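You operate a simulated robot arm through the tools that you are given. There is no shell and no other tool. Be economical: measure what you need, move in short steps, check, and stop when the job is done.

You are at the controls of a simulated two-armed robot. One attempt, no reset.

Task
Hold the grey pan on the top of bench nine steady with one hand, lift the blower three out of it with the other and set it down on the top of bench nine.

Only the result counts: the job must be done as asked and must still hold three seconds after the hand-in. Knocking over, shifting, dropping, spilling or breaking anything else fails it.

Robot
Two 7-joint arms with two-finger parallel grippers on one trunk, on a base that drives. Base frame: it is fixed to the floor where the robot stands at the start and does not move with it; the origin is under the middle of the robot, x ahead of it, y to its left, z up; the surface under the hand at the start is at about z = 800. Readings come in mm, rad, newtons and seconds.
The left shoulder is at the start at [62, 197, 1104], the right one opposite. With the tool pointing down near the work surface each hand reaches from about 280 to 700 mm from the robot's upright axis, wherever it stands, measured 20 degrees to its own side. Places, roughly: top of bench nine [600, 400, 800]. Payload 1.57 kg a hand.
Tool frame (each hand has its own): the origin (TCP) lies between the finger pads and is the grasp point; the fingertips stand 30 mm ahead of it; z points along the fingers, y is the line along which they close. The gripper opens to 110 mm. The fingers are 24 mm wide and 12 mm thick; the gripper's body (48 by 112 mm) begins 78 mm behind the TCP.
Orientation is told as [roll, pitch, yaw] about the base's x, y, z axes, in that order, counted from this pose: with the fingers straight down and closing along the base's y, the tool's x points along the base's -x, its y along +y and its z along -z.

Tools
- The arms move only by the tool nudge_tool. It takes "left_series", "right_series" or both (then of equal length, played together; a hand with none holds still); each is a list of rows, each an object of numbers (a shift or turn left out is 0, a gripper value left out holds the last): "dx", "dy", "dz": the shift along the tool's x, y, z in units of 40 mm (1.0 is 40 mm); "ax", "ay", "az": the turn, a rotation vector about the tool's x, y, z in units of 6 degrees (1.0 is 6 degrees). In form: [{"dx": .., "dy": .., "dz": .., "ax": .., "ay": .., "az": ..}, ...]. A call has 1 to 20 rows; each row shifts and turns the commanded pose from where the row before left it, along the tool's axes as they then stand. "left_fingers" and "right_fingers" are, for a hand that has rows, the gripper command, from -1 (fully open) to 1 (shut), values between in proportion, set as the call begins (left out, the last holds). A call with a number of a shift or a turn outside -1 to 1 is refused whole. Each row takes 0.2 s and may step no farther than 50 mm and 0.15 rad from the row before; otherwise, or with a gripper value out of range, the whole call is refused. Where a pose cannot be reached the arm comes as near as it can. A force on the tool above 40 N (or 10 N above the force at the start of the call, whichever is more), or a blocked arm, ends the call early, and 0.2 s more pass. Each finger travels about 72 mm/s and halts on what it meets, pressing with about 21 N; the grip force reading is that of the motor and also rises with nothing between the fingers. The clock runs only during rows and for 0.2 s after the last one: add rows that do not move to give the fingers time. The reply holds the time, the measured pose of the TCP, the force on the tool along the base axes, the opening and the grip force, in the units named above and with some noise, with the torque about the TCP (base axes, N m) and any sound that the robot's microphone picked up.
- Cameras (640 x 400 px; columns grow to the right, rows downward): "scene" is now at [98.2, -17.4, 1680.3]; the picture's right is [-0.31, -0.95, 0.00], its down [-0.82, 0.27, -0.50] and it looks along [0.48, -0.15, -0.87] (base axes); focal length 267 px, centre (320, 200). "left" rides on the left gripper at [70, -16, -141] in its tool frame; the picture's right is [0.23, 0.97, 0.00], its down [-0.85, 0.20, -0.48] and it looks along [-0.47, 0.11, 0.88] (tool axes); focal length 222 px, centre (320, 200). "right" rides on the right gripper at [70, 16, -141] in its tool frame; the picture's right is [-0.23, 0.97, 0.00], its down [-0.86, -0.20, -0.48] and it looks along [-0.47, -0.11, 0.88] (tool axes); focal length 222 px, centre (320, 200). There is no depth. A picture from a camera that has moved, and an enlarged one, comes with that camera's place and axes in the base frame and with its lens. The place of the scene camera against the robot may be out by one fixed shift of up to 12 mm in any direction.
- capture(camera): a new picture of that camera. The clock stands still meanwhile.
- move_column(by): slides the trunk up (or, below 0, down) by that many mm; the arms and the scene camera ride with it, the base frame stays. It gives what a move gives, with no picture.
- roll_base(legs): drives the robot by 1 to 6 legs, each [ahead, left, turn to the left] in mm, mm and rad, along the robot's own axes; the way and the turn of a leg run together, so that a leg with both is an arc; at most 1500 mm and 3.142 rad a leg. The arms and the cameras ride along, it lands a little off, and it stops where it bumps. It gives what a move gives.
- turn_head(pan, tilt): turns the head with the scene camera to pan (to the left, within 1.501 rad either way) and tilt (down, from -0.506 to 1.204), counted from straight ahead of the robot. It gives what a move gives.
- inspect(camera, box): a new picture of the part [left, top, right, bottom] of that camera's present view, enlarged. The clock stands still meanwhile.
- finish_job(): hands the job in; it is judged then, once.

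Go step by step. Nothing tells you exact positions but the pictures and the camera data: compare them with the known pose of the tool, close in by small moves and look again before you grip or let go. The budget is 120 turns and 92 pictures, counting those below and the enlarged ones. Unless the task says otherwise, let go and move clear before handing in, and close with one line.

The tools are called after ">>>" as a command line: name --argument value ..., lists and objects as JSON in quotes. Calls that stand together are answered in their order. nudge_tool: Moves the arms, as the interface text tells. Its arguments: {"type":"object","properties":{"left_series":{"type":"array","items":{"type":"object","properties":{"dx":{"type":"number"},"dy":{"type":"number"},"dz":{"type":"number"},"ax":{"type":"number"},"ay":{"type":"number"},"az":{"type":"number"}}}},"left_fingers":{"type":"number"},"right_series":{"type":"array","items":{"type":"object","properties":{"dx":{"type":"number"},"dy":{"type":"number"},"dz":{"type":"number"},"ax":{"type":"number"},"ay":{"type":"number"},"az":{"type":"number"}}}},"right_fingers":{"type":"number"}},"required":[]} The other tools are called the same way: move_column (by) slides the trunk up or down; roll_base (legs) drives the base; turn_head (pan, tilt) turns the head that bears the scene camera; capture (camera) takes a picture; inspect (camera, box) takes an enlarged picture of a part of a camera's view; finish_job () hands the job in.

At the start:

```text
clock: 0.0
left_eef_pos: [535.5, 86.0, 1161.4]
left_tcp_rot: [0.0, 0.001, 0.0]
left_contact_force: [0.2, -0.1, 0.6]
left_moment: [0.0, 0.02, 0.01]
left_opening: 110.0
left_finger_force: 0.0
right_eef_pos: [360.2, -270.1, 1137.1]
right_tcp_rot: [0.002, 0.0, 0.0]
right_contact_force: [-0.1, 0.4, 0.2]
right_moment: [-0.04, 0.04, -0.03]
right_opening: 109.8
right_finger_force: 0.0
trunk travel left (down, up): [-700.0, 290.0]
robot x, y, heading: [-0.2, 1.2, -0.003]
head pan, tilt: [-0.311, 1.045]
```

scene: 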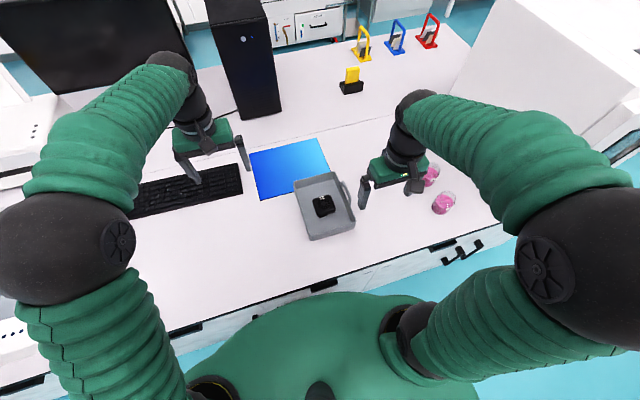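
right: 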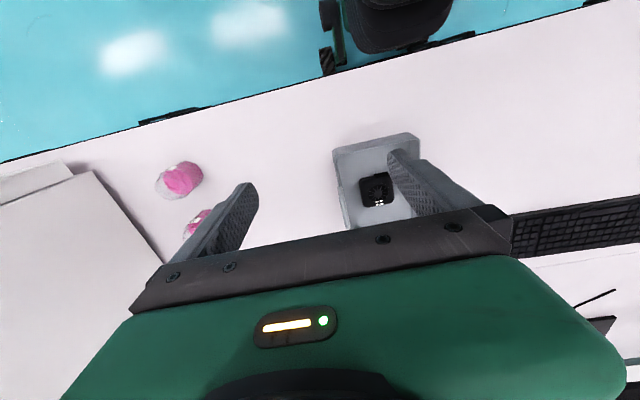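
left: 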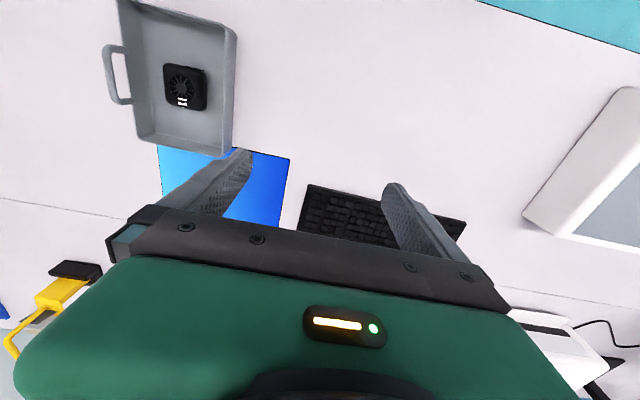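

I see the grey pan, with a handle on its right side, and the black fan ("blower") in it at about [550, -180, 815]. I'll enlarge the views to get the details.

>>> inspect --camera "scene" --box '[240, 120, 480, 270]'

>>> inspect --camera "left" --box '[80, 0, 320, 150]'

```text
2.67 times, centred on (360, 195) of scene
camera zoom: at [98.2, -17.4, 1680.3], right [-0.31, -0.95, 0.0], down [-0.82, 0.27, -0.5], along [0.48, -0.15, -0.87], focal length 711 px, centre (213, 213)
```

zoom: 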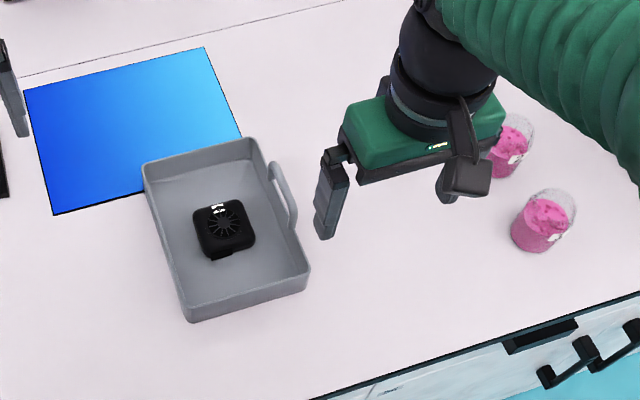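

```text
2.67 times, centred on (200, 75) of left
camera zoom: at [466.5, 70.4, 1303.6], right [-0.23, 0.97, 0.0], down [0.86, 0.2, 0.48], along [0.47, 0.11, -0.88], focal length 592 px, centre (640, 533)
```

zoom: 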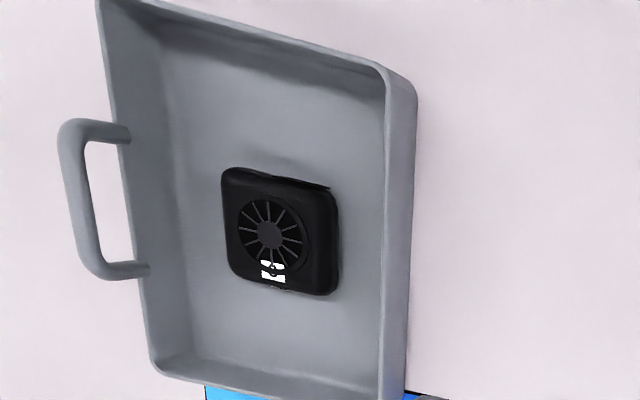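

The pan spans roughly x 438–662, y −254 to −90, with the handle on the −y side (x about 495–595). I plan to clamp the right wall near x≈470 with the right hand and take the fan with the left hand turned 90°. First I'll shift the base a little to the right.

>>> roll_base --legs '[[0, -120, 0]]'

>>> capture --camera "scene"

>>> capture --camera "right"

```text
clock: 1.2
left_eef_pos: [534.5, 6.6, 1159.4]
left_tcp_rot: [-0.024, -0.002, 0.006]
left_contact_force: [-0.2, 1.8, 0.6]
left_moment: [-0.11, -0.03, 0.0]
left_opening: 109.9
left_finger_force: 0.0
right_eef_pos: [358.1, -353.9, 1144.0]
right_tcp_rot: [-0.025, 0.0, 0.004]
right_contact_force: [0.3, 1.8, -0.5]
right_moment: [-0.15, 0.01, -0.01]
right_opening: 110.1
right_finger_force: 0.0
trunk travel left (down, up): [-700.0, 290.0]
robot x, y, heading: [0.9, -109.8, 0.005]
head pan, tilt: [-0.311, 1.045]
```

```text
86 pictures are left
camera scene: at [97.8, -85.7, 1680.3], right [-0.3, -0.95, 0.03], down [-0.83, 0.25, -0.51], along [0.48, -0.17, -0.86], focal length 267 px, centre (320, 200)
```

scene: 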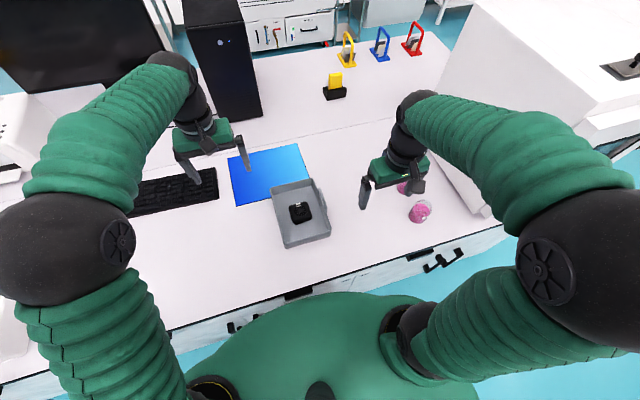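

```text
85 pictures are left
camera right: at [289.3, -334.6, 1285.9], right [0.22, 0.97, -0.02], down [0.86, -0.18, 0.48], along [0.47, -0.13, -0.88], focal length 222 px, centre (320, 200)
```

right: 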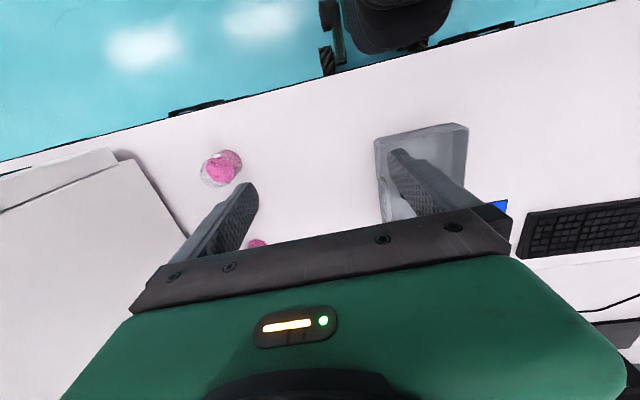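

The base is still settling, so I'll hold for a moment. Then I'll raise the left hand slightly out of the way.

>>> nudge_tool --right_series '[{"dx": 0}, {"dx": 0}, {"dx": 0}, {"dx": 0}]' --left_series '[{"dx": 0}, {"dx": 0}, {"dx": 0}, {"dx": 0}]'

>>> inspect --camera "left" --box '[80, 0, 400, 200]'

>>> inspect --camera "scene" --box '[240, 140, 480, 290]'

```text
clock: 2.2
left_eef_pos: [532.5, -24.3, 1162.5]
left_tcp_rot: [0.004, 0.001, 0.004]
left_contact_force: [0.0, 0.4, 0.5]
left_moment: [-0.01, -0.01, -0.04]
left_opening: 109.8
left_finger_force: 0.1
right_eef_pos: [358.4, -384.2, 1136.1]
right_tcp_rot: [0.004, -0.001, 0.004]
right_contact_force: [-0.4, 0.8, 0.1]
right_moment: [0.0, 0.02, -0.04]
right_opening: 110.1
right_finger_force: 0.1
trunk travel left (down, up): [-700.0, 290.0]
robot x, y, heading: [0.2, -111.7, 0.0]
head pan, tilt: [-0.311, 1.045]
```

```text
2.00 times, centred on (240, 100) of left
camera zoom: at [464.6, -42.7, 1304.5], right [-0.23, 0.97, 0.0], down [0.85, 0.2, 0.48], along [0.47, 0.11, -0.88], focal length 444 px, centre (480, 400)
```

zoom: 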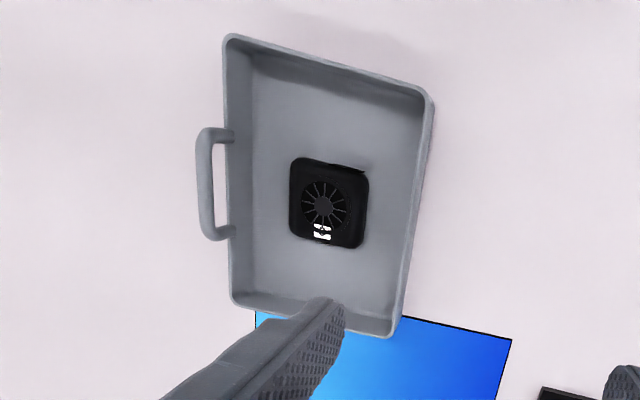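

```text
2.67 times, centred on (360, 215) of scene
camera zoom: at [98.7, -123.7, 1680.3], right [-0.3, -0.95, 0.0], down [-0.83, 0.26, -0.5], along [0.48, -0.15, -0.87], focal length 711 px, centre (213, 160)
```

zoom: 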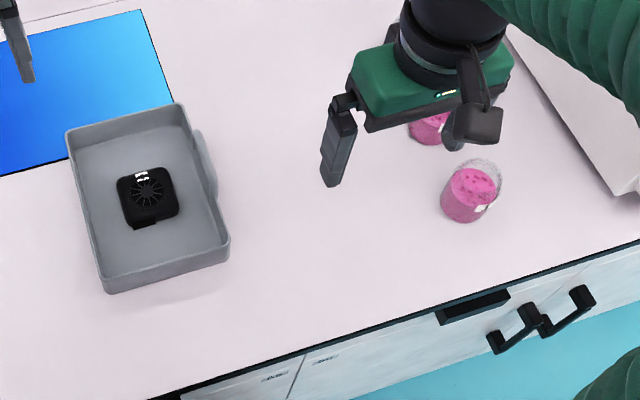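

The pan rim runs about x 431–658 and y −266 to −97, and the fan is about 72 mm square, centred near [540, −178]. I'll bring the right hand above the right wall at x≈462 and start yawing the left hand.

>>> nudge_tool --right_series '[{"dx": -0.433, "dy": 0.5, "dz": 0.733}, {"dx": -0.433, "dy": 0.5, "dz": 0.733}, {"dx": -0.433, "dy": 0.5, "dz": 0.733}, {"dx": -0.433, "dy": 0.5, "dz": 0.733}, {"dx": -0.433, "dy": 0.5, "dz": 0.733}, {"dx": -0.433, "dy": 0.5, "dz": 0.733}, {}, {}, {}, {}, {}, {}, {}, {}, {}]' --left_series '[{"az": 1}, {"az": 1}, {"az": 1}, {"az": 1}, {"az": 1}, {"az": 1}, {"az": 1}, {"az": 1}, {"az": 1}, {"az": 1}, {"az": 1}, {"az": 1}, {"az": 1}, {"az": 1}, {"az": 1}]' --right_fingers 0.09 --left_fingers -1

>>> capture --camera "right"

>>> capture --camera "scene"

>>> capture --camera "left"

```text
clock: 5.4
left_eef_pos: [533.2, -20.6, 1162.0]
left_tcp_rot: [0.0, 0.001, -1.566]
left_contact_force: [0.6, 0.0, -0.1]
left_moment: [0.0, -0.04, -0.03]
left_opening: 110.0
left_finger_force: 0.2
right_eef_pos: [460.9, -259.6, 964.5]
right_tcp_rot: [0.0, -0.002, 0.003]
right_contact_force: [-0.9, 0.8, -0.6]
right_moment: [0.0, 0.01, 0.01]
right_opening: 50.1
right_finger_force: 0.1
trunk travel left (down, up): [-700.0, 290.0]
robot x, y, heading: [0.9, -113.0, 0.005]
head pan, tilt: [-0.311, 1.045]
```

```text
82 pictures are left
camera right: at [390.1, -244.2, 1106.9], right [0.22, 0.97, 0.0], down [0.86, -0.2, 0.48], along [0.47, -0.11, -0.88], focal length 222 px, centre (320, 200)
```

right: 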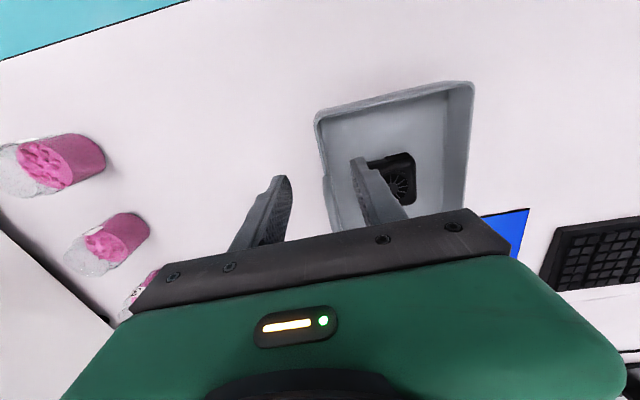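

```text
81 pictures are left
camera scene: at [99.2, -125.6, 1680.3], right [-0.3, -0.95, 0.0], down [-0.83, 0.26, -0.5], along [0.48, -0.15, -0.87], focal length 267 px, centre (320, 200)
```

scene: 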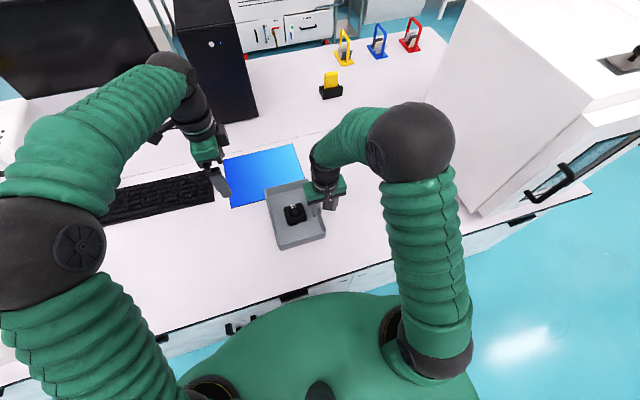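

```text
80 pictures are left
camera left: at [518.0, 48.1, 1304.2], right [0.97, 0.23, 0.0], down [0.2, -0.85, 0.48], along [0.11, -0.47, -0.88], focal length 222 px, centre (320, 200)
```

left: 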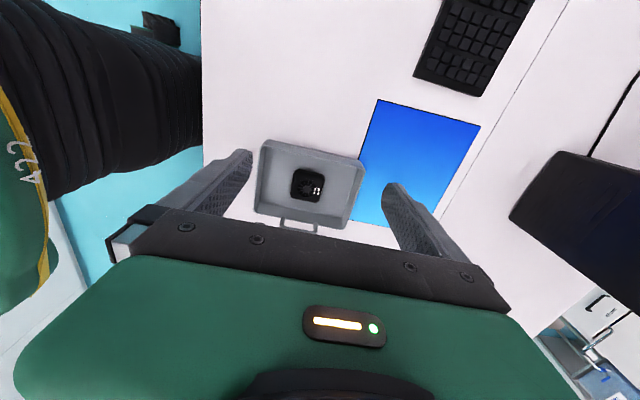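

The right hand is over the wall. I'll zoom in to check the wall line and rim height.

>>> inspect --camera "right" --box '[230, 70, 490, 250]'

>>> inspect --camera "scene" --box '[250, 170, 370, 260]'

```text
2.22 times, centred on (360, 160) of right
camera zoom: at [390.1, -244.2, 1106.9], right [0.22, 0.97, 0.0], down [0.86, -0.2, 0.48], along [0.47, -0.11, -0.88], focal length 494 px, centre (231, 289)
```

zoom: 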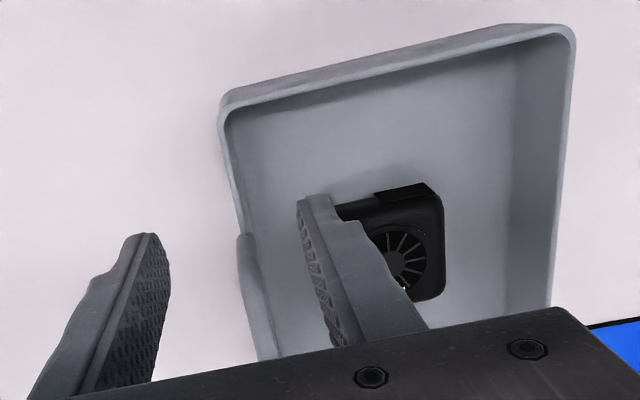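

```text
4.44 times, centred on (310, 215) of scene
camera zoom: at [99.2, -125.6, 1680.3], right [-0.3, -0.95, 0.0], down [-0.83, 0.26, -0.5], along [0.48, -0.15, -0.87], focal length 1185 px, centre (364, 133)
```

zoom: 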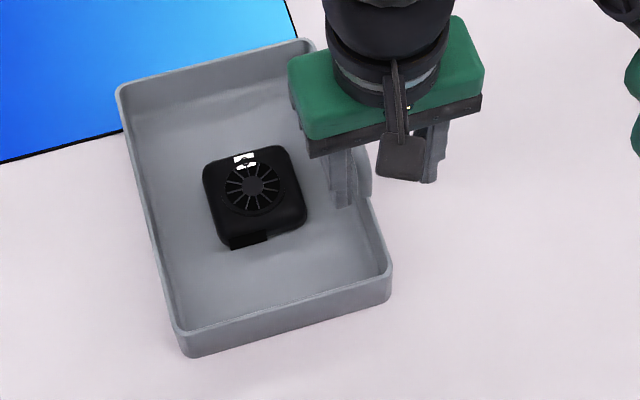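

Rim height is about 840, and the wall (y −262 to −257 at x≈460) sits right under the gripper centre. I'll lower the right hand to straddle it.

>>> nudge_tool --right_series '[{"dx": 0.1, "dz": 0.7}, {"dz": 0.7}, {"dz": 0.7}, {"dz": 0.7}, {}, {}]'

>>> capture --camera "right"

>>> inspect --camera "scene" --box '[250, 170, 370, 260]'

```text
clock: 6.8
left_eef_pos: [532.3, -22.9, 1162.6]
left_tcp_rot: [0.0, 0.002, -1.566]
left_contact_force: [-0.2, 0.1, -0.8]
left_moment: [0.01, 0.0, 0.03]
left_opening: 110.0
left_finger_force: 0.1
right_eef_pos: [457.8, -259.2, 850.5]
right_tcp_rot: [0.001, -0.001, 0.003]
right_contact_force: [0.7, -0.2, 0.0]
right_moment: [0.0, -0.02, 0.01]
right_opening: 50.2
right_finger_force: 0.1
trunk travel left (down, up): [-700.0, 290.0]
robot x, y, heading: [-1.2, -112.2, 0.005]
head pan, tilt: [-0.311, 1.045]
```

```text
77 pictures are left
camera right: at [387.7, -243.9, 991.9], right [0.22, 0.97, 0.0], down [0.86, -0.2, 0.48], along [0.47, -0.11, -0.88], focal length 222 px, centre (320, 200)
```

right: 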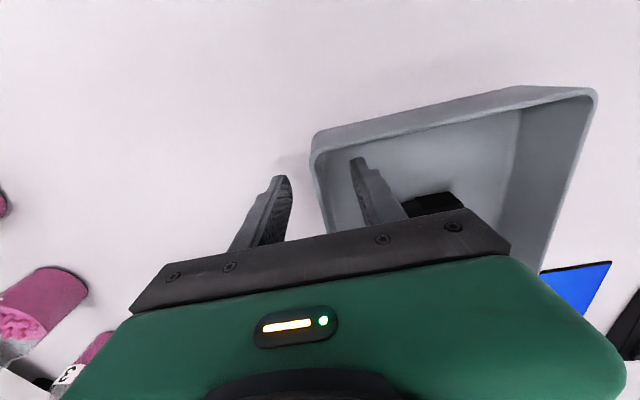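

```text
4.44 times, centred on (310, 215) of scene
camera zoom: at [98.9, -128.2, 1680.3], right [-0.3, -0.95, 0.0], down [-0.83, 0.26, -0.5], along [0.48, -0.15, -0.87], focal length 1185 px, centre (364, 133)
```

zoom: 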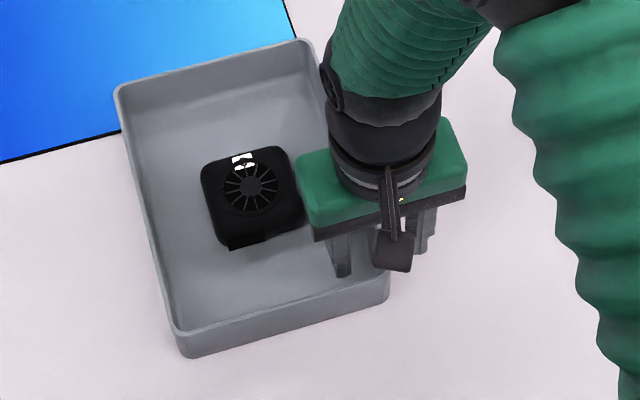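

The wall sits midway between the fingers. I'll lower 6 mm and close.

>>> nudge_tool --right_series '[{"dz": 0.15}, {}]'

>>> nudge_tool --right_series '[{}, {}, {}, {}, {}]' --right_fingers 1

>>> inspect --camera "scene" --box '[250, 170, 370, 260]'

```text
clock: 7.4
left_eef_pos: [533.4, -23.6, 1162.5]
left_tcp_rot: [0.002, 0.003, -1.564]
left_contact_force: [-0.4, 0.6, 0.0]
left_moment: [-0.02, -0.01, 0.02]
left_opening: 109.8
left_finger_force: 0.1
right_eef_pos: [457.7, -260.8, 842.9]
right_tcp_rot: [0.002, -0.002, 0.004]
right_contact_force: [0.8, 0.1, 0.1]
right_moment: [-0.02, 0.01, 0.02]
right_opening: 50.3
right_finger_force: 0.1
trunk travel left (down, up): [-700.0, 290.0]
robot x, y, heading: [0.9, -114.0, 0.004]
head pan, tilt: [-0.311, 1.045]
```

```text
clock: 8.6
left_eef_pos: [534.2, -23.0, 1162.0]
left_tcp_rot: [0.0, 0.001, -1.566]
left_contact_force: [0.3, 0.3, -0.4]
left_moment: [-0.01, 0.0, 0.05]
left_opening: 109.9
left_finger_force: 0.0
right_eef_pos: [458.7, -260.9, 843.6]
right_tcp_rot: [0.003, -0.002, 0.003]
right_contact_force: [0.3, -0.1, 0.5]
right_moment: [-0.21, -0.12, -0.09]
right_opening: 3.9
right_finger_force: 21.1
trunk travel left (down, up): [-700.0, 290.0]
robot x, y, heading: [-1.9, -110.7, -0.0]
head pan, tilt: [-0.311, 1.045]
```

```text
4.44 times, centred on (310, 215) of scene
camera zoom: at [99.5, -128.3, 1680.2], right [-0.3, -0.95, 0.0], down [-0.83, 0.26, -0.5], along [0.48, -0.15, -0.87], focal length 1185 px, centre (364, 133)
```

zoom: 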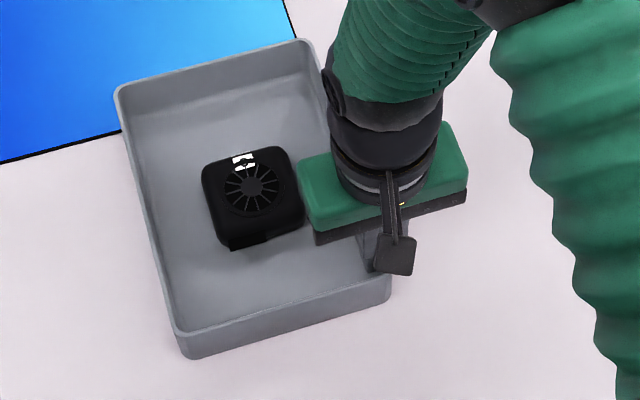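

The wall is gripped (3.9 mm between the pads) and the pan has not moved. Next I'll tilt the left hand away from the right one and bring it above the fan.

>>> nudge_tool --left_series '[{"ay": -0.83}, {"ay": -0.83}, {"ay": -0.84}, {"dx": -0.397, "dy": 0.033, "dz": 0.805}, {"dx": -0.397, "dy": 0.033, "dz": 0.805}, {"dx": -0.397, "dy": 0.033, "dz": 0.805}, {"dx": -0.397, "dy": 0.033, "dz": 0.805}, {"dx": -0.397, "dy": 0.033, "dz": 0.805}, {"dx": -0.397, "dy": 0.033, "dz": 0.805}, {}, {}]'

>>> capture --camera "left"

>>> capture --camera "scene"

```text
clock: 11.0
left_eef_pos: [544.5, -163.6, 999.6]
left_tcp_rot: [-0.001, -0.259, -1.567]
left_contact_force: [0.0, 0.0, 0.2]
left_moment: [0.02, -0.01, -0.01]
left_opening: 109.9
left_finger_force: 0.1
right_eef_pos: [458.8, -262.2, 843.1]
right_tcp_rot: [0.002, -0.003, 0.003]
right_contact_force: [1.4, -0.6, 0.1]
right_moment: [-0.25, 0.22, -0.01]
right_opening: 3.9
right_finger_force: 21.2
trunk travel left (down, up): [-700.0, 290.0]
robot x, y, heading: [0.2, -115.8, -0.003]
head pan, tilt: [-0.311, 1.045]
```

```text
74 pictures are left
camera left: at [528.3, -61.2, 1119.2], right [0.97, 0.22, -0.06], down [0.2, -0.7, 0.68], along [0.11, -0.68, -0.73], focal length 222 px, centre (320, 200)
```

left: 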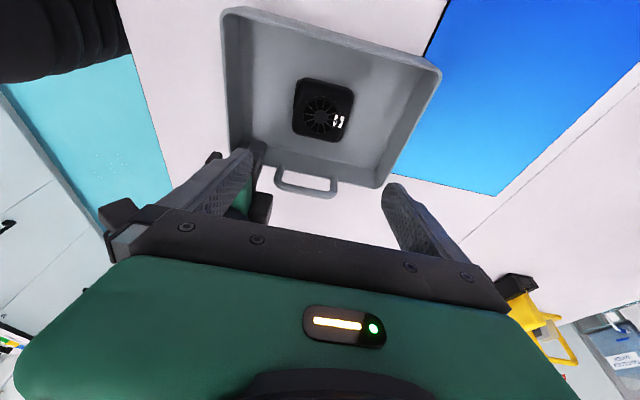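

```text
73 pictures are left
camera scene: at [100.0, -128.7, 1680.2], right [-0.3, -0.95, 0.0], down [-0.83, 0.26, -0.5], along [0.47, -0.15, -0.87], focal length 267 px, centre (320, 200)
```

scene: 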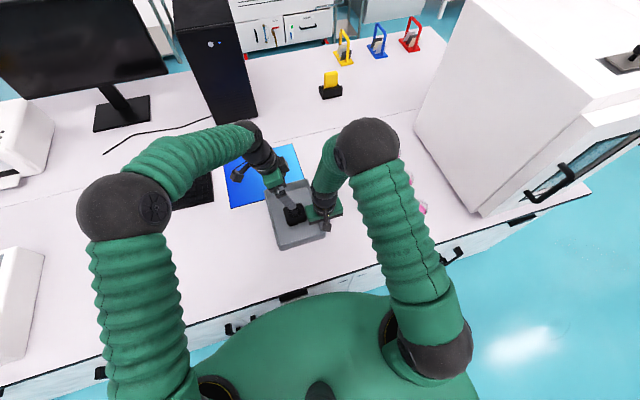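

>>> inspect --camera "left" --box '[210, 0, 450, 200]'

>>> inspect --camera "scene" --box '[240, 150, 360, 260]'

```text
2.00 times, centred on (330, 100) of left
camera zoom: at [528.3, -61.2, 1119.2], right [0.97, 0.22, -0.06], down [0.2, -0.7, 0.68], along [0.11, -0.68, -0.73], focal length 444 px, centre (300, 400)
```

zoom: 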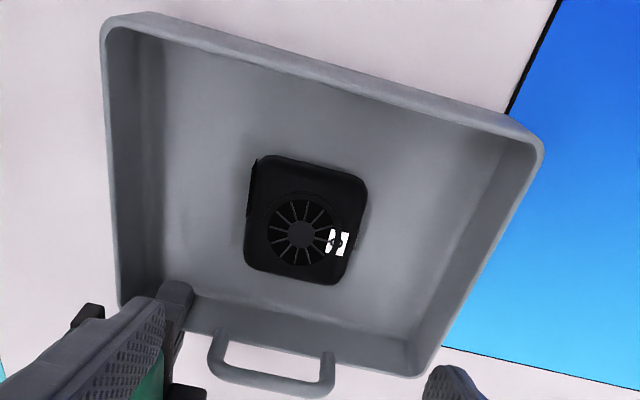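

```text
3.64 times, centred on (300, 205) of scene
camera zoom: at [100.0, -128.7, 1680.2], right [-0.3, -0.95, 0.0], down [-0.83, 0.26, -0.5], along [0.47, -0.15, -0.87], focal length 969 px, centre (393, 182)
```

zoom: 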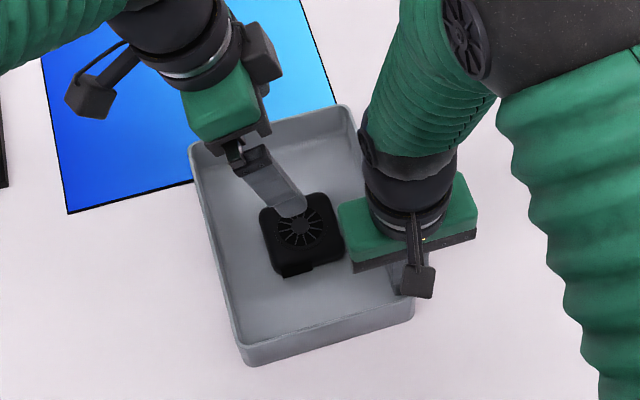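

The fan's top face spans x ≈ 503–573, y ≈ −146 to −214, nearly square to the axes, with a small lip on the −x side. I'll check that lip from both cameras.

>>> inspect --camera "left" --box '[280, 65, 370, 150]'

>>> inspect --camera "scene" --box '[276, 198, 316, 232]'

```text
4.71 times, centred on (325, 108) of left
camera zoom: at [528.3, -61.2, 1119.2], right [0.97, 0.22, -0.06], down [0.2, -0.7, 0.68], along [0.11, -0.68, -0.73], focal length 1045 px, centre (296, 635)
```

zoom: 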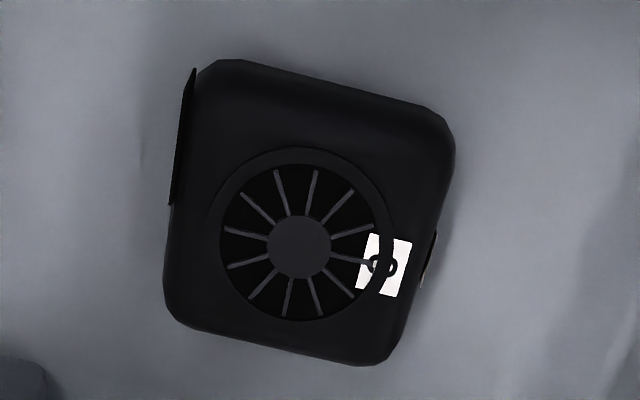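

```text
11.76 times, centred on (296, 215) of scene
camera zoom: at [100.0, -128.7, 1680.2], right [-0.3, -0.95, 0.0], down [-0.83, 0.26, -0.5], along [0.47, -0.15, -0.87], focal length 3136 px, centre (602, 24)
```

zoom: 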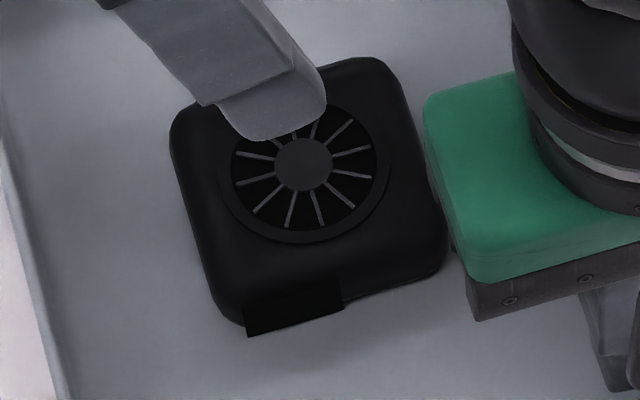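

The lip covers the +y half of the −x face. I'll aim to grip at y≈−172, x≈536, so the pads meet the lip and the flat opposite face. I'll descend to just above the fan first.

>>> nudge_tool --left_series '[{"dx": 0.19, "dy": -0.05, "dz": 0.79}, {"dx": 0.19, "dy": -0.05, "dz": 0.79}, {"dx": 0.19, "dy": -0.05, "dz": 0.79}, {"dx": 0.19, "dy": -0.05, "dz": 0.79}, {}, {}]'

>>> capture --camera "left"

>>> inspect --camera "scene" --box '[260, 170, 350, 250]'

```text
clock: 12.4
left_eef_pos: [532.0, -167.3, 867.2]
left_tcp_rot: [0.0, -0.26, -1.566]
left_contact_force: [-0.1, -0.3, 0.1]
left_moment: [0.02, 0.02, 0.05]
left_opening: 110.3
left_finger_force: 0.0
right_eef_pos: [457.2, -261.0, 843.3]
right_tcp_rot: [0.003, -0.002, 0.004]
right_contact_force: [0.3, -0.2, 0.2]
right_moment: [-0.16, 0.16, -0.02]
right_opening: 4.1
right_finger_force: 20.9
trunk travel left (down, up): [-700.0, 290.0]
robot x, y, heading: [0.4, -111.9, 0.002]
head pan, tilt: [-0.311, 1.045]
```

```text
68 pictures are left
camera left: at [517.0, -64.8, 986.8], right [0.97, 0.22, -0.06], down [0.2, -0.7, 0.68], along [0.11, -0.68, -0.73], focal length 222 px, centre (320, 200)
```

left: 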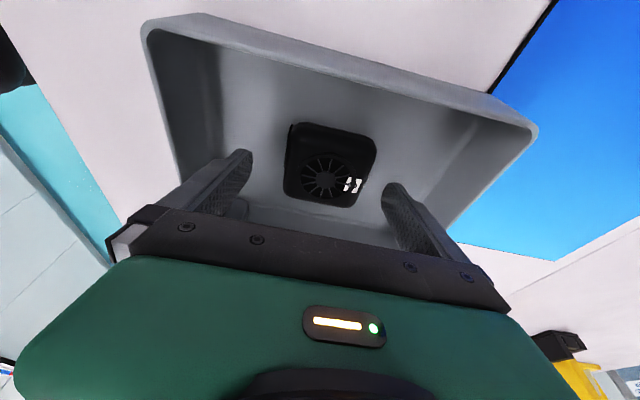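

```text
5.00 times, centred on (305, 210) of scene
camera zoom: at [99.9, -128.7, 1680.2], right [-0.3, -0.95, 0.0], down [-0.83, 0.26, -0.5], along [0.47, -0.15, -0.87], focal length 1333 px, centre (395, 150)
```

zoom: 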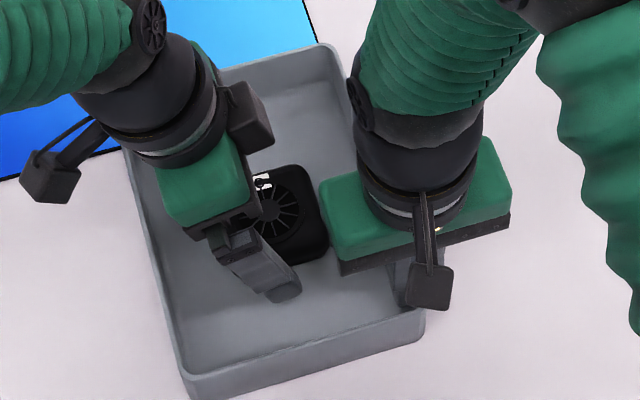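

The fan centre is confirmed at about [537, −177]. I'll descend to grip height with a 4 mm x correction.

>>> nudge_tool --left_series '[{"dx": 0.085, "dy": 0.1, "dz": 0.31}, {"dx": 0.085, "dz": 0.31}, {}, {}]'

>>> capture --camera "left"

```text
clock: 13.4
left_eef_pos: [536.8, -166.8, 843.3]
left_tcp_rot: [-0.001, -0.26, -1.566]
left_contact_force: [-0.6, -0.5, -0.1]
left_moment: [0.0, 0.01, -0.01]
left_opening: 110.2
left_finger_force: 0.1
right_eef_pos: [457.8, -261.9, 843.0]
right_tcp_rot: [0.002, -0.002, 0.005]
right_contact_force: [-0.6, -0.3, 0.0]
right_moment: [-0.22, 0.02, 0.0]
right_opening: 4.0
right_finger_force: 20.8
trunk travel left (down, up): [-700.0, 290.0]
robot x, y, heading: [-1.2, -108.8, 0.005]
head pan, tilt: [-0.311, 1.045]
```

```text
66 pictures are left
camera left: at [520.2, -64.9, 962.0], right [0.97, 0.22, -0.06], down [0.2, -0.7, 0.68], along [0.11, -0.68, -0.73], focal length 222 px, centre (320, 200)
```

left: 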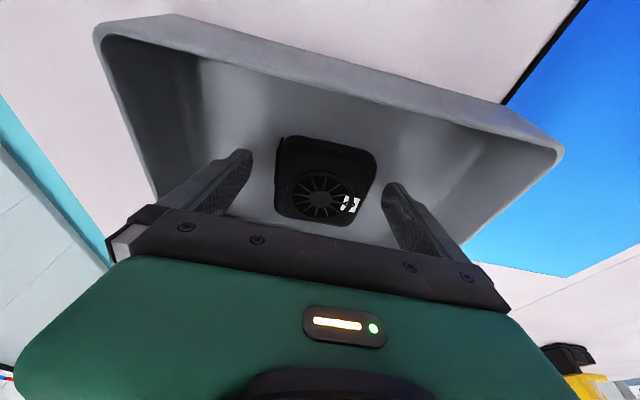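

The fan lies between the fingers, so I'll close the left gripper.

>>> nudge_tool --left_series '[{}, {}, {}, {}, {}]' --left_fingers 1

>>> capture --camera "left"

>>> inspect --camera "scene" --box '[260, 170, 350, 250]'

```text
clock: 14.6
left_eef_pos: [537.2, -168.5, 842.4]
left_tcp_rot: [0.0, -0.261, -1.566]
left_contact_force: [0.3, 0.0, 0.7]
left_moment: [-0.01, -0.03, 0.02]
left_opening: 73.4
left_finger_force: 20.8
right_eef_pos: [458.4, -260.2, 843.2]
right_tcp_rot: [0.002, -0.002, 0.004]
right_contact_force: [-1.1, -1.2, -0.1]
right_moment: [-0.22, 0.01, -0.02]
right_opening: 3.7
right_finger_force: 21.3
trunk travel left (down, up): [-700.0, 290.0]
robot x, y, heading: [-3.0, -115.2, 0.005]
head pan, tilt: [-0.311, 1.045]
```

```text
65 pictures are left
camera left: at [520.2, -64.9, 962.1], right [0.97, 0.22, -0.06], down [0.2, -0.7, 0.68], along [0.11, -0.68, -0.73], focal length 222 px, centre (320, 200)
```

left: 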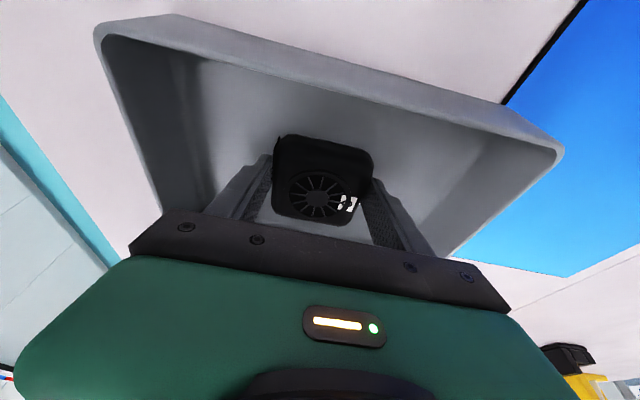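

```text
5.00 times, centred on (305, 210) of scene
camera zoom: at [99.7, -128.7, 1680.2], right [-0.3, -0.95, 0.0], down [-0.83, 0.26, -0.5], along [0.48, -0.15, -0.87], focal length 1333 px, centre (395, 150)
```

zoom: 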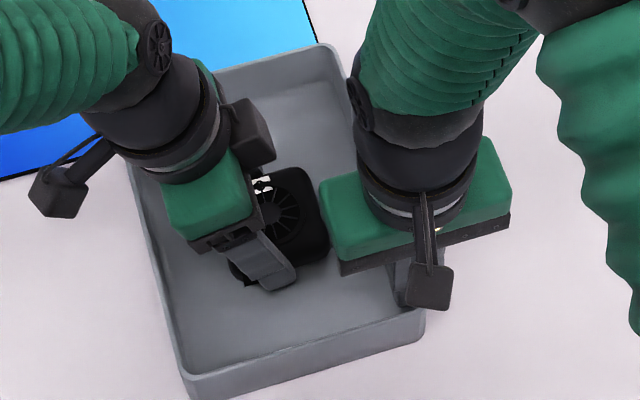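

The fan is gripped at 73 mm. I'll lift it straight up 100 mm while the right hand holds the pan.

>>> nudge_tool --left_series '[{"dx": -0.08, "dz": -0.3}, {"dx": -0.162, "dz": -0.604}, {"dx": -0.162, "dz": -0.604}, {"dx": -0.162, "dz": -0.604}, {"dx": -0.1, "dz": -0.38}, {}, {}]'

>>> capture --camera "left"

>>> capture --camera "scene"

```text
clock: 16.2
left_eef_pos: [536.5, -167.6, 948.4]
left_tcp_rot: [0.0, -0.26, -1.565]
left_contact_force: [0.7, -0.1, -0.6]
left_moment: [0.04, -0.01, -0.01]
left_opening: 73.3
left_finger_force: 20.8
right_eef_pos: [457.3, -260.7, 843.2]
right_tcp_rot: [0.001, -0.002, 0.004]
right_contact_force: [-0.5, 0.4, 0.2]
right_moment: [-0.13, -0.06, 0.01]
right_opening: 3.7
right_finger_force: 20.9
trunk travel left (down, up): [-700.0, 290.0]
robot x, y, heading: [0.0, -109.0, -0.005]
head pan, tilt: [-0.311, 1.045]
```

```text
63 pictures are left
camera left: at [520.8, -64.8, 1067.5], right [0.97, 0.22, -0.06], down [0.2, -0.7, 0.68], along [0.11, -0.68, -0.73], focal length 222 px, centre (320, 200)
```

left: 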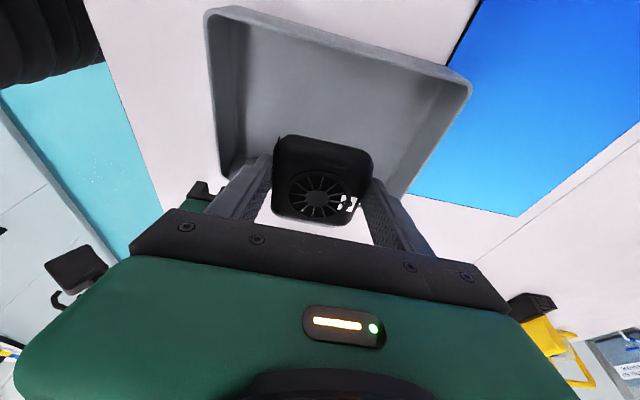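

```text
62 pictures are left
camera scene: at [99.7, -128.7, 1680.2], right [-0.3, -0.95, 0.0], down [-0.83, 0.26, -0.5], along [0.48, -0.15, -0.87], focal length 267 px, centre (320, 200)
```

scene: 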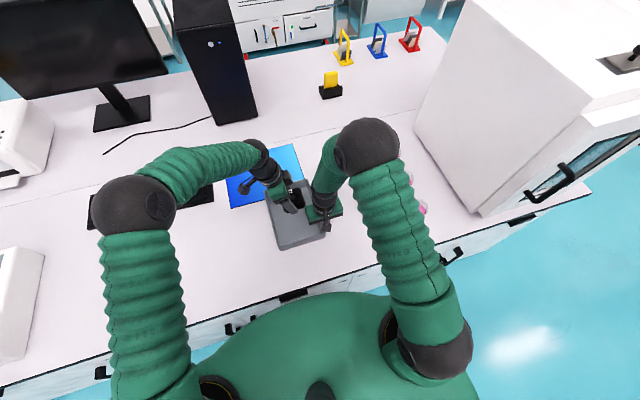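

The fan is clear of the pan and the pan hasn't moved. I'll carry the fan to the bare bench area near [500, 60].

>>> nudge_tool --left_series '[{"dx": 0.786, "dy": -0.129, "dz": -0.211}, {"dx": 0.786, "dy": -0.129, "dz": -0.211}, {"dx": 0.786, "dy": -0.129, "dz": -0.211}, {"dx": 0.786, "dy": -0.129, "dz": -0.211}, {"dx": 0.786, "dy": -0.129, "dz": -0.211}, {"dx": 0.786, "dy": -0.129, "dz": -0.211}, {"dx": 0.786, "dy": -0.129, "dz": -0.211}, {}, {}]'

>>> capture --camera "left"

>>> capture --camera "scene"

```text
clock: 18.2
left_eef_pos: [499.9, 59.4, 948.1]
left_tcp_rot: [0.0, -0.261, -1.566]
left_contact_force: [0.8, -0.2, -1.2]
left_moment: [0.02, 0.0, -0.02]
left_opening: 73.4
left_finger_force: 21.1
right_eef_pos: [457.9, -260.4, 843.4]
right_tcp_rot: [0.003, -0.002, 0.005]
right_contact_force: [0.5, 0.5, -0.1]
right_moment: [-0.15, 0.0, 0.06]
right_opening: 3.8
right_finger_force: 21.3
trunk travel left (down, up): [-700.0, 290.0]
robot x, y, heading: [-1.6, -111.0, 0.004]
head pan, tilt: [-0.311, 1.045]
```

```text
61 pictures are left
camera left: at [484.7, 162.2, 1066.7], right [0.97, 0.22, -0.06], down [0.2, -0.7, 0.68], along [0.11, -0.68, -0.73], focal length 222 px, centre (320, 200)
```

left: 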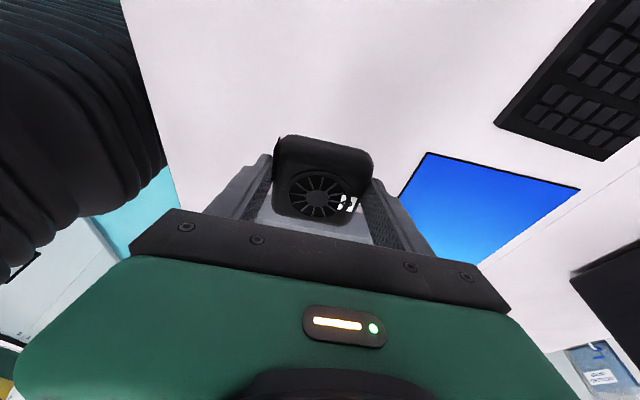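

```text
60 pictures are left
camera scene: at [99.8, -127.6, 1680.2], right [-0.3, -0.95, 0.0], down [-0.83, 0.26, -0.5], along [0.47, -0.15, -0.87], focal length 267 px, centre (320, 200)
```

scene: 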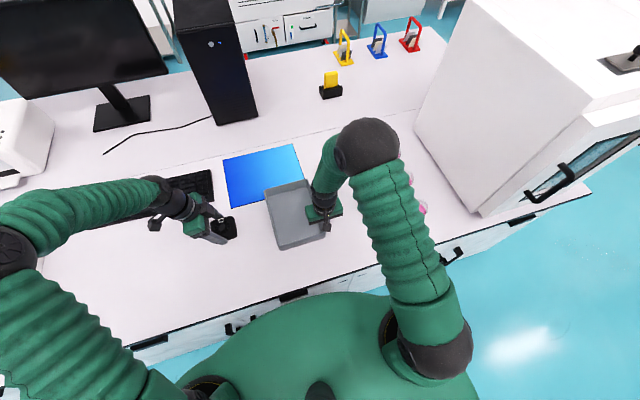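

The bench below is bare. I'll descend toward the surface.

>>> nudge_tool --left_series '[{"dx": 0.162, "dz": 0.604}, {"dx": 0.162, "dz": 0.604}, {"dx": 0.162, "dz": 0.604}, {"dx": 0.13, "dz": 0.483}, {}, {}]'

>>> inspect --camera "scene" --box '[160, 180, 260, 260]'

```text
clock: 19.6
left_eef_pos: [500.0, 57.8, 853.0]
left_tcp_rot: [0.001, -0.263, -1.567]
left_contact_force: [-0.8, -0.1, -0.3]
left_moment: [-0.01, 0.04, 0.0]
left_opening: 73.4
left_finger_force: 21.0
right_eef_pos: [457.0, -260.0, 843.0]
right_tcp_rot: [0.001, -0.001, 0.004]
right_contact_force: [0.4, 0.0, -0.3]
right_moment: [-0.1, 0.02, 0.01]
right_opening: 4.1
right_finger_force: 21.0
trunk travel left (down, up): [-700.0, 290.0]
robot x, y, heading: [-0.8, -111.6, 0.004]
head pan, tilt: [-0.311, 1.045]
```

```text
5.00 times, centred on (210, 220) of scene
camera zoom: at [100.0, -127.1, 1680.2], right [-0.3, -0.95, 0.0], down [-0.83, 0.26, -0.5], along [0.47, -0.15, -0.87], focal length 1333 px, centre (870, 100)
```

zoom: 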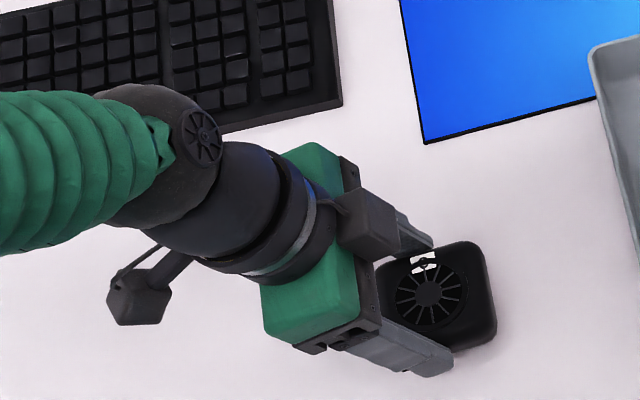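

Now small steps down until I feel contact.

>>> nudge_tool --left_series '[{"dx": 0.039, "dz": 0.145}, {"dx": 0.02, "dz": 0.072}, {}, {}]'

```text
clock: 20.6
left_eef_pos: [501.5, 59.8, 842.8]
left_tcp_rot: [0.0, -0.262, -1.568]
left_contact_force: [0.5, 0.3, -0.5]
left_moment: [0.04, -0.01, -0.02]
left_opening: 73.5
left_finger_force: 21.5
right_eef_pos: [458.1, -259.1, 842.7]
right_tcp_rot: [0.002, -0.002, 0.005]
right_contact_force: [0.6, 0.2, -0.1]
right_moment: [-0.1, 0.04, -0.02]
right_opening: 3.9
right_finger_force: 20.9
trunk travel left (down, up): [-700.0, 290.0]
robot x, y, heading: [-1.7, -112.2, 0.003]
head pan, tilt: [-0.311, 1.045]
```

>>> nudge_tool --left_series '[{"dx": 0.013, "dz": 0.048}, {}, {}]'

>>> nudge_tool --left_series '[{"dx": 0.0065, "dz": 0.024}, {}, {}]'

```text
clock: 21.4
left_eef_pos: [500.3, 59.7, 840.5]
left_tcp_rot: [-0.001, -0.262, -1.567]
left_contact_force: [-1.1, 0.1, -0.7]
left_moment: [0.01, 0.0, 0.0]
left_opening: 73.2
left_finger_force: 21.2
right_eef_pos: [457.9, -260.4, 843.6]
right_tcp_rot: [0.003, -0.003, 0.003]
right_contact_force: [0.3, 0.4, 0.7]
right_moment: [-0.1, 0.02, -0.03]
right_opening: 3.8
right_finger_force: 21.0
trunk travel left (down, up): [-700.0, 290.0]
robot x, y, heading: [-5.1, -107.8, 0.001]
head pan, tilt: [-0.311, 1.045]
```

```text
clock: 22.2
left_eef_pos: [500.6, 58.9, 840.7]
left_tcp_rot: [0.0, -0.261, -1.566]
left_contact_force: [-0.4, 0.5, -1.5]
left_moment: [-0.02, 0.01, 0.01]
left_opening: 73.2
left_finger_force: 21.0
right_eef_pos: [459.1, -259.9, 843.4]
right_tcp_rot: [0.001, -0.002, 0.004]
right_contact_force: [-0.4, -0.1, 0.0]
right_moment: [-0.12, 0.05, 0.02]
right_opening: 3.7
right_finger_force: 20.8
trunk travel left (down, up): [-700.0, 290.0]
robot x, y, heading: [0.4, -113.0, 0.001]
head pan, tilt: [-0.311, 1.045]
```

>>> nudge_tool --left_series '[{"dx": 0.0065, "dz": 0.024}, {"dx": 0.0065, "dz": 0.024}, {}, {}]'

>>> nudge_tool --left_series '[{"dx": 0.0065, "dz": 0.024}, {}, {}]'

>>> inspect --camera "scene" --box '[200, 190, 280, 254]'

```text
clock: 23.2
left_eef_pos: [500.6, 58.8, 838.8]
left_tcp_rot: [-0.002, -0.261, -1.565]
left_contact_force: [0.1, -0.4, 0.1]
left_moment: [0.02, -0.03, -0.02]
left_opening: 73.5
left_finger_force: 21.7
right_eef_pos: [458.1, -260.2, 843.1]
right_tcp_rot: [0.003, 0.0, 0.003]
right_contact_force: [0.2, 0.0, -0.6]
right_moment: [-0.11, 0.07, -0.03]
right_opening: 4.0
right_finger_force: 21.6
trunk travel left (down, up): [-700.0, 290.0]
robot x, y, heading: [1.4, -108.8, 0.004]
head pan, tilt: [-0.311, 1.045]
```

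```text
clock: 24.0
left_eef_pos: [500.0, 60.0, 837.6]
left_tcp_rot: [-0.001, -0.261, -1.566]
left_contact_force: [0.5, 0.2, 1.9]
left_moment: [0.13, 0.02, 0.01]
left_opening: 73.2
left_finger_force: 21.3
right_eef_pos: [458.8, -259.1, 843.6]
right_tcp_rot: [0.001, -0.001, 0.004]
right_contact_force: [0.3, -0.5, -0.8]
right_moment: [-0.13, 0.12, 0.03]
right_opening: 3.9
right_finger_force: 20.9
trunk travel left (down, up): [-700.0, 290.0]
robot x, y, heading: [0.7, -111.5, 0.001]
head pan, tilt: [-0.311, 1.045]
```

```text
6.25 times, centred on (240, 222) of scene
camera zoom: at [99.6, -127.2, 1680.2], right [-0.3, -0.95, 0.0], down [-0.83, 0.26, -0.5], along [0.48, -0.15, -0.87], focal length 1666 px, centre (820, 62)
```

zoom: 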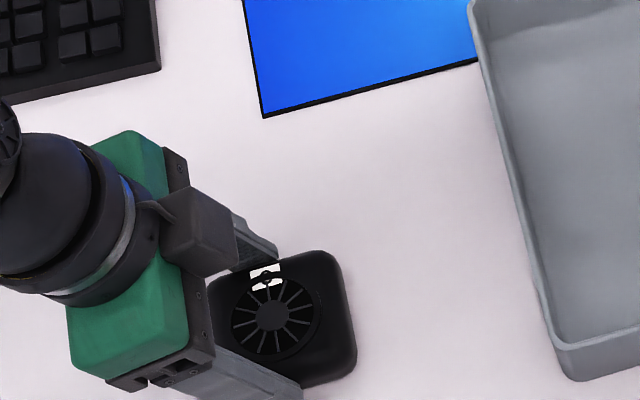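

Contact is starting. One more millimetre to confirm.

>>> nudge_tool --left_series '[{"dx": 0.0065, "dz": 0.024}, {}, {}]'

```text
clock: 24.8
left_eef_pos: [500.1, 58.1, 838.1]
left_tcp_rot: [0.004, -0.261, -1.565]
left_contact_force: [0.1, 2.1, 13.5]
left_moment: [-0.03, 0.25, 0.03]
left_opening: 73.1
left_finger_force: 20.4
right_eef_pos: [457.7, -260.0, 844.5]
right_tcp_rot: [0.002, -0.003, 0.003]
right_contact_force: [-0.8, -0.2, 1.0]
right_moment: [-0.15, 0.2, -0.02]
right_opening: 3.6
right_finger_force: 21.8
trunk travel left (down, up): [-700.0, 290.0]
robot x, y, heading: [2.0, -110.3, 0.002]
head pan, tilt: [-0.311, 1.045]
```

It is firmly on the bench. I'll ease off slightly and open the left fingers.

>>> nudge_tool --left_series '[{"dx": -0.004, "dz": -0.016}, {}]'

>>> nudge_tool --left_series '[{}, {}, {}, {}]' --left_fingers -0.9

>>> capture --camera "left"

```text
clock: 25.4
left_eef_pos: [499.5, 59.4, 837.2]
left_tcp_rot: [0.002, -0.263, -1.568]
left_contact_force: [1.5, -0.6, 9.5]
left_moment: [-0.1, -0.13, 0.06]
left_opening: 73.5
left_finger_force: 21.0
right_eef_pos: [457.8, -260.8, 842.8]
right_tcp_rot: [0.001, -0.003, 0.006]
right_contact_force: [-0.1, -0.4, -1.0]
right_moment: [-0.15, 0.17, 0.03]
right_opening: 3.7
right_finger_force: 21.2
trunk travel left (down, up): [-700.0, 290.0]
robot x, y, heading: [-0.8, -109.7, 0.004]
head pan, tilt: [-0.311, 1.045]
```

```text
clock: 26.4
left_eef_pos: [500.4, 61.2, 837.8]
left_tcp_rot: [0.0, -0.262, -1.565]
left_contact_force: [0.2, 0.5, 0.9]
left_moment: [0.03, -0.01, 0.03]
left_opening: 104.6
left_finger_force: 0.1
right_eef_pos: [458.2, -259.1, 842.6]
right_tcp_rot: [0.002, -0.003, 0.002]
right_contact_force: [-0.5, -0.4, 0.3]
right_moment: [-0.11, -0.06, -0.04]
right_opening: 3.9
right_finger_force: 21.3
trunk travel left (down, up): [-700.0, 290.0]
robot x, y, heading: [1.7, -115.5, 0.003]
head pan, tilt: [-0.311, 1.045]
```

```text
57 pictures are left
camera left: at [484.7, 163.4, 956.4], right [0.97, 0.22, -0.06], down [0.2, -0.7, 0.68], along [0.11, -0.68, -0.73], focal length 222 px, centre (320, 200)
```

left: 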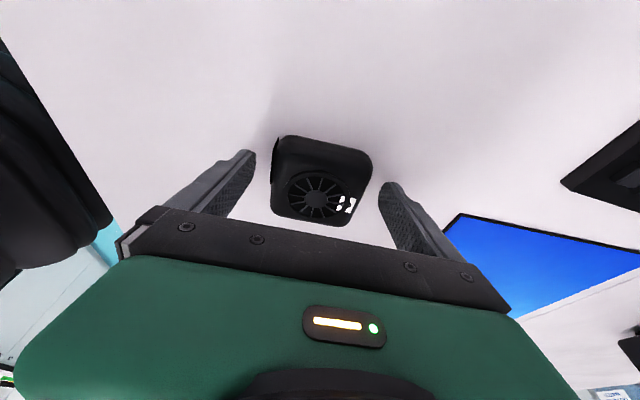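

The fan stands free. I'll retract the left hand along its fingers, then open the right hand and check.

>>> nudge_tool --left_series '[{"dz": -0.5}, {"dz": -0.8}, {"dz": -0.8}, {"dz": -0.8}, {"dz": -0.8}, {}]'

>>> nudge_tool --right_series '[{}, {}, {}, {}]' --right_fingers 0.2

>>> capture --camera "right"

>>> capture --camera "scene"

```text
clock: 27.8
left_eef_pos: [498.8, 98.1, 978.8]
left_tcp_rot: [-0.002, -0.262, -1.566]
left_contact_force: [-0.1, -1.1, -0.5]
left_moment: [-0.01, 0.0, -0.04]
left_opening: 104.5
left_finger_force: 0.1
right_eef_pos: [458.1, -260.2, 843.7]
right_tcp_rot: [-0.001, -0.002, 0.006]
right_contact_force: [-0.1, 0.6, 0.9]
right_moment: [-0.07, -0.09, 0.0]
right_opening: 3.7
right_finger_force: 21.1
trunk travel left (down, up): [-700.0, 290.0]
robot x, y, heading: [-1.8, -113.4, 0.001]
head pan, tilt: [-0.311, 1.045]
```

```text
clock: 28.8
left_eef_pos: [497.6, 99.0, 978.5]
left_tcp_rot: [0.0, -0.264, -1.565]
left_contact_force: [0.5, 0.3, -0.4]
left_moment: [0.01, -0.02, 0.0]
left_opening: 104.7
left_finger_force: 0.0
right_eef_pos: [457.7, -259.9, 843.9]
right_tcp_rot: [0.0, -0.003, 0.004]
right_contact_force: [-0.3, -0.1, -0.2]
right_moment: [0.03, -0.03, -0.01]
right_opening: 43.7
right_finger_force: 0.0
trunk travel left (down, up): [-700.0, 290.0]
robot x, y, heading: [-2.5, -112.2, -0.001]
head pan, tilt: [-0.311, 1.045]
```

```text
56 pictures are left
camera right: at [387.8, -244.2, 985.5], right [0.22, 0.97, 0.0], down [0.86, -0.2, 0.48], along [0.47, -0.11, -0.88], focal length 222 px, centre (320, 200)
```

right: 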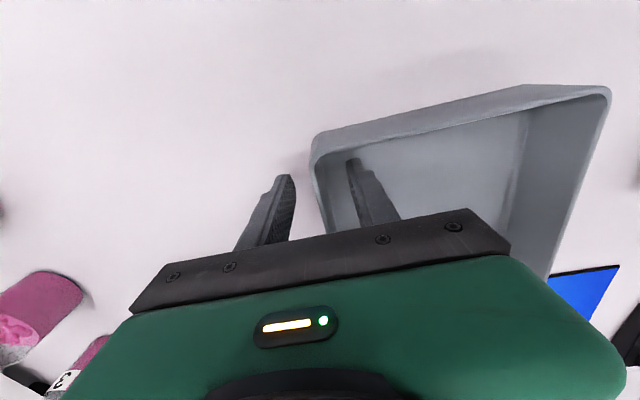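

```text
55 pictures are left
camera scene: at [99.3, -126.9, 1680.2], right [-0.3, -0.95, 0.0], down [-0.83, 0.26, -0.5], along [0.48, -0.15, -0.87], focal length 267 px, centre (320, 200)
```

scene: 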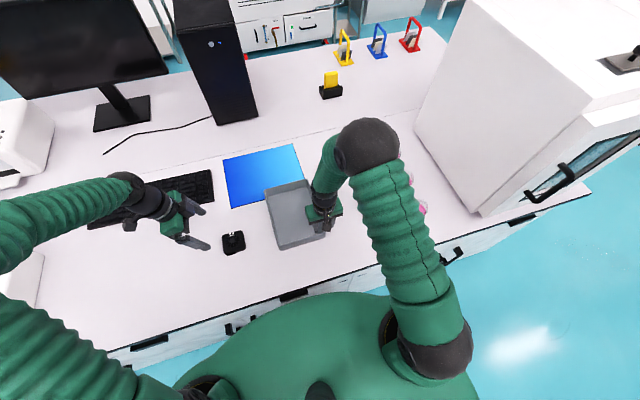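

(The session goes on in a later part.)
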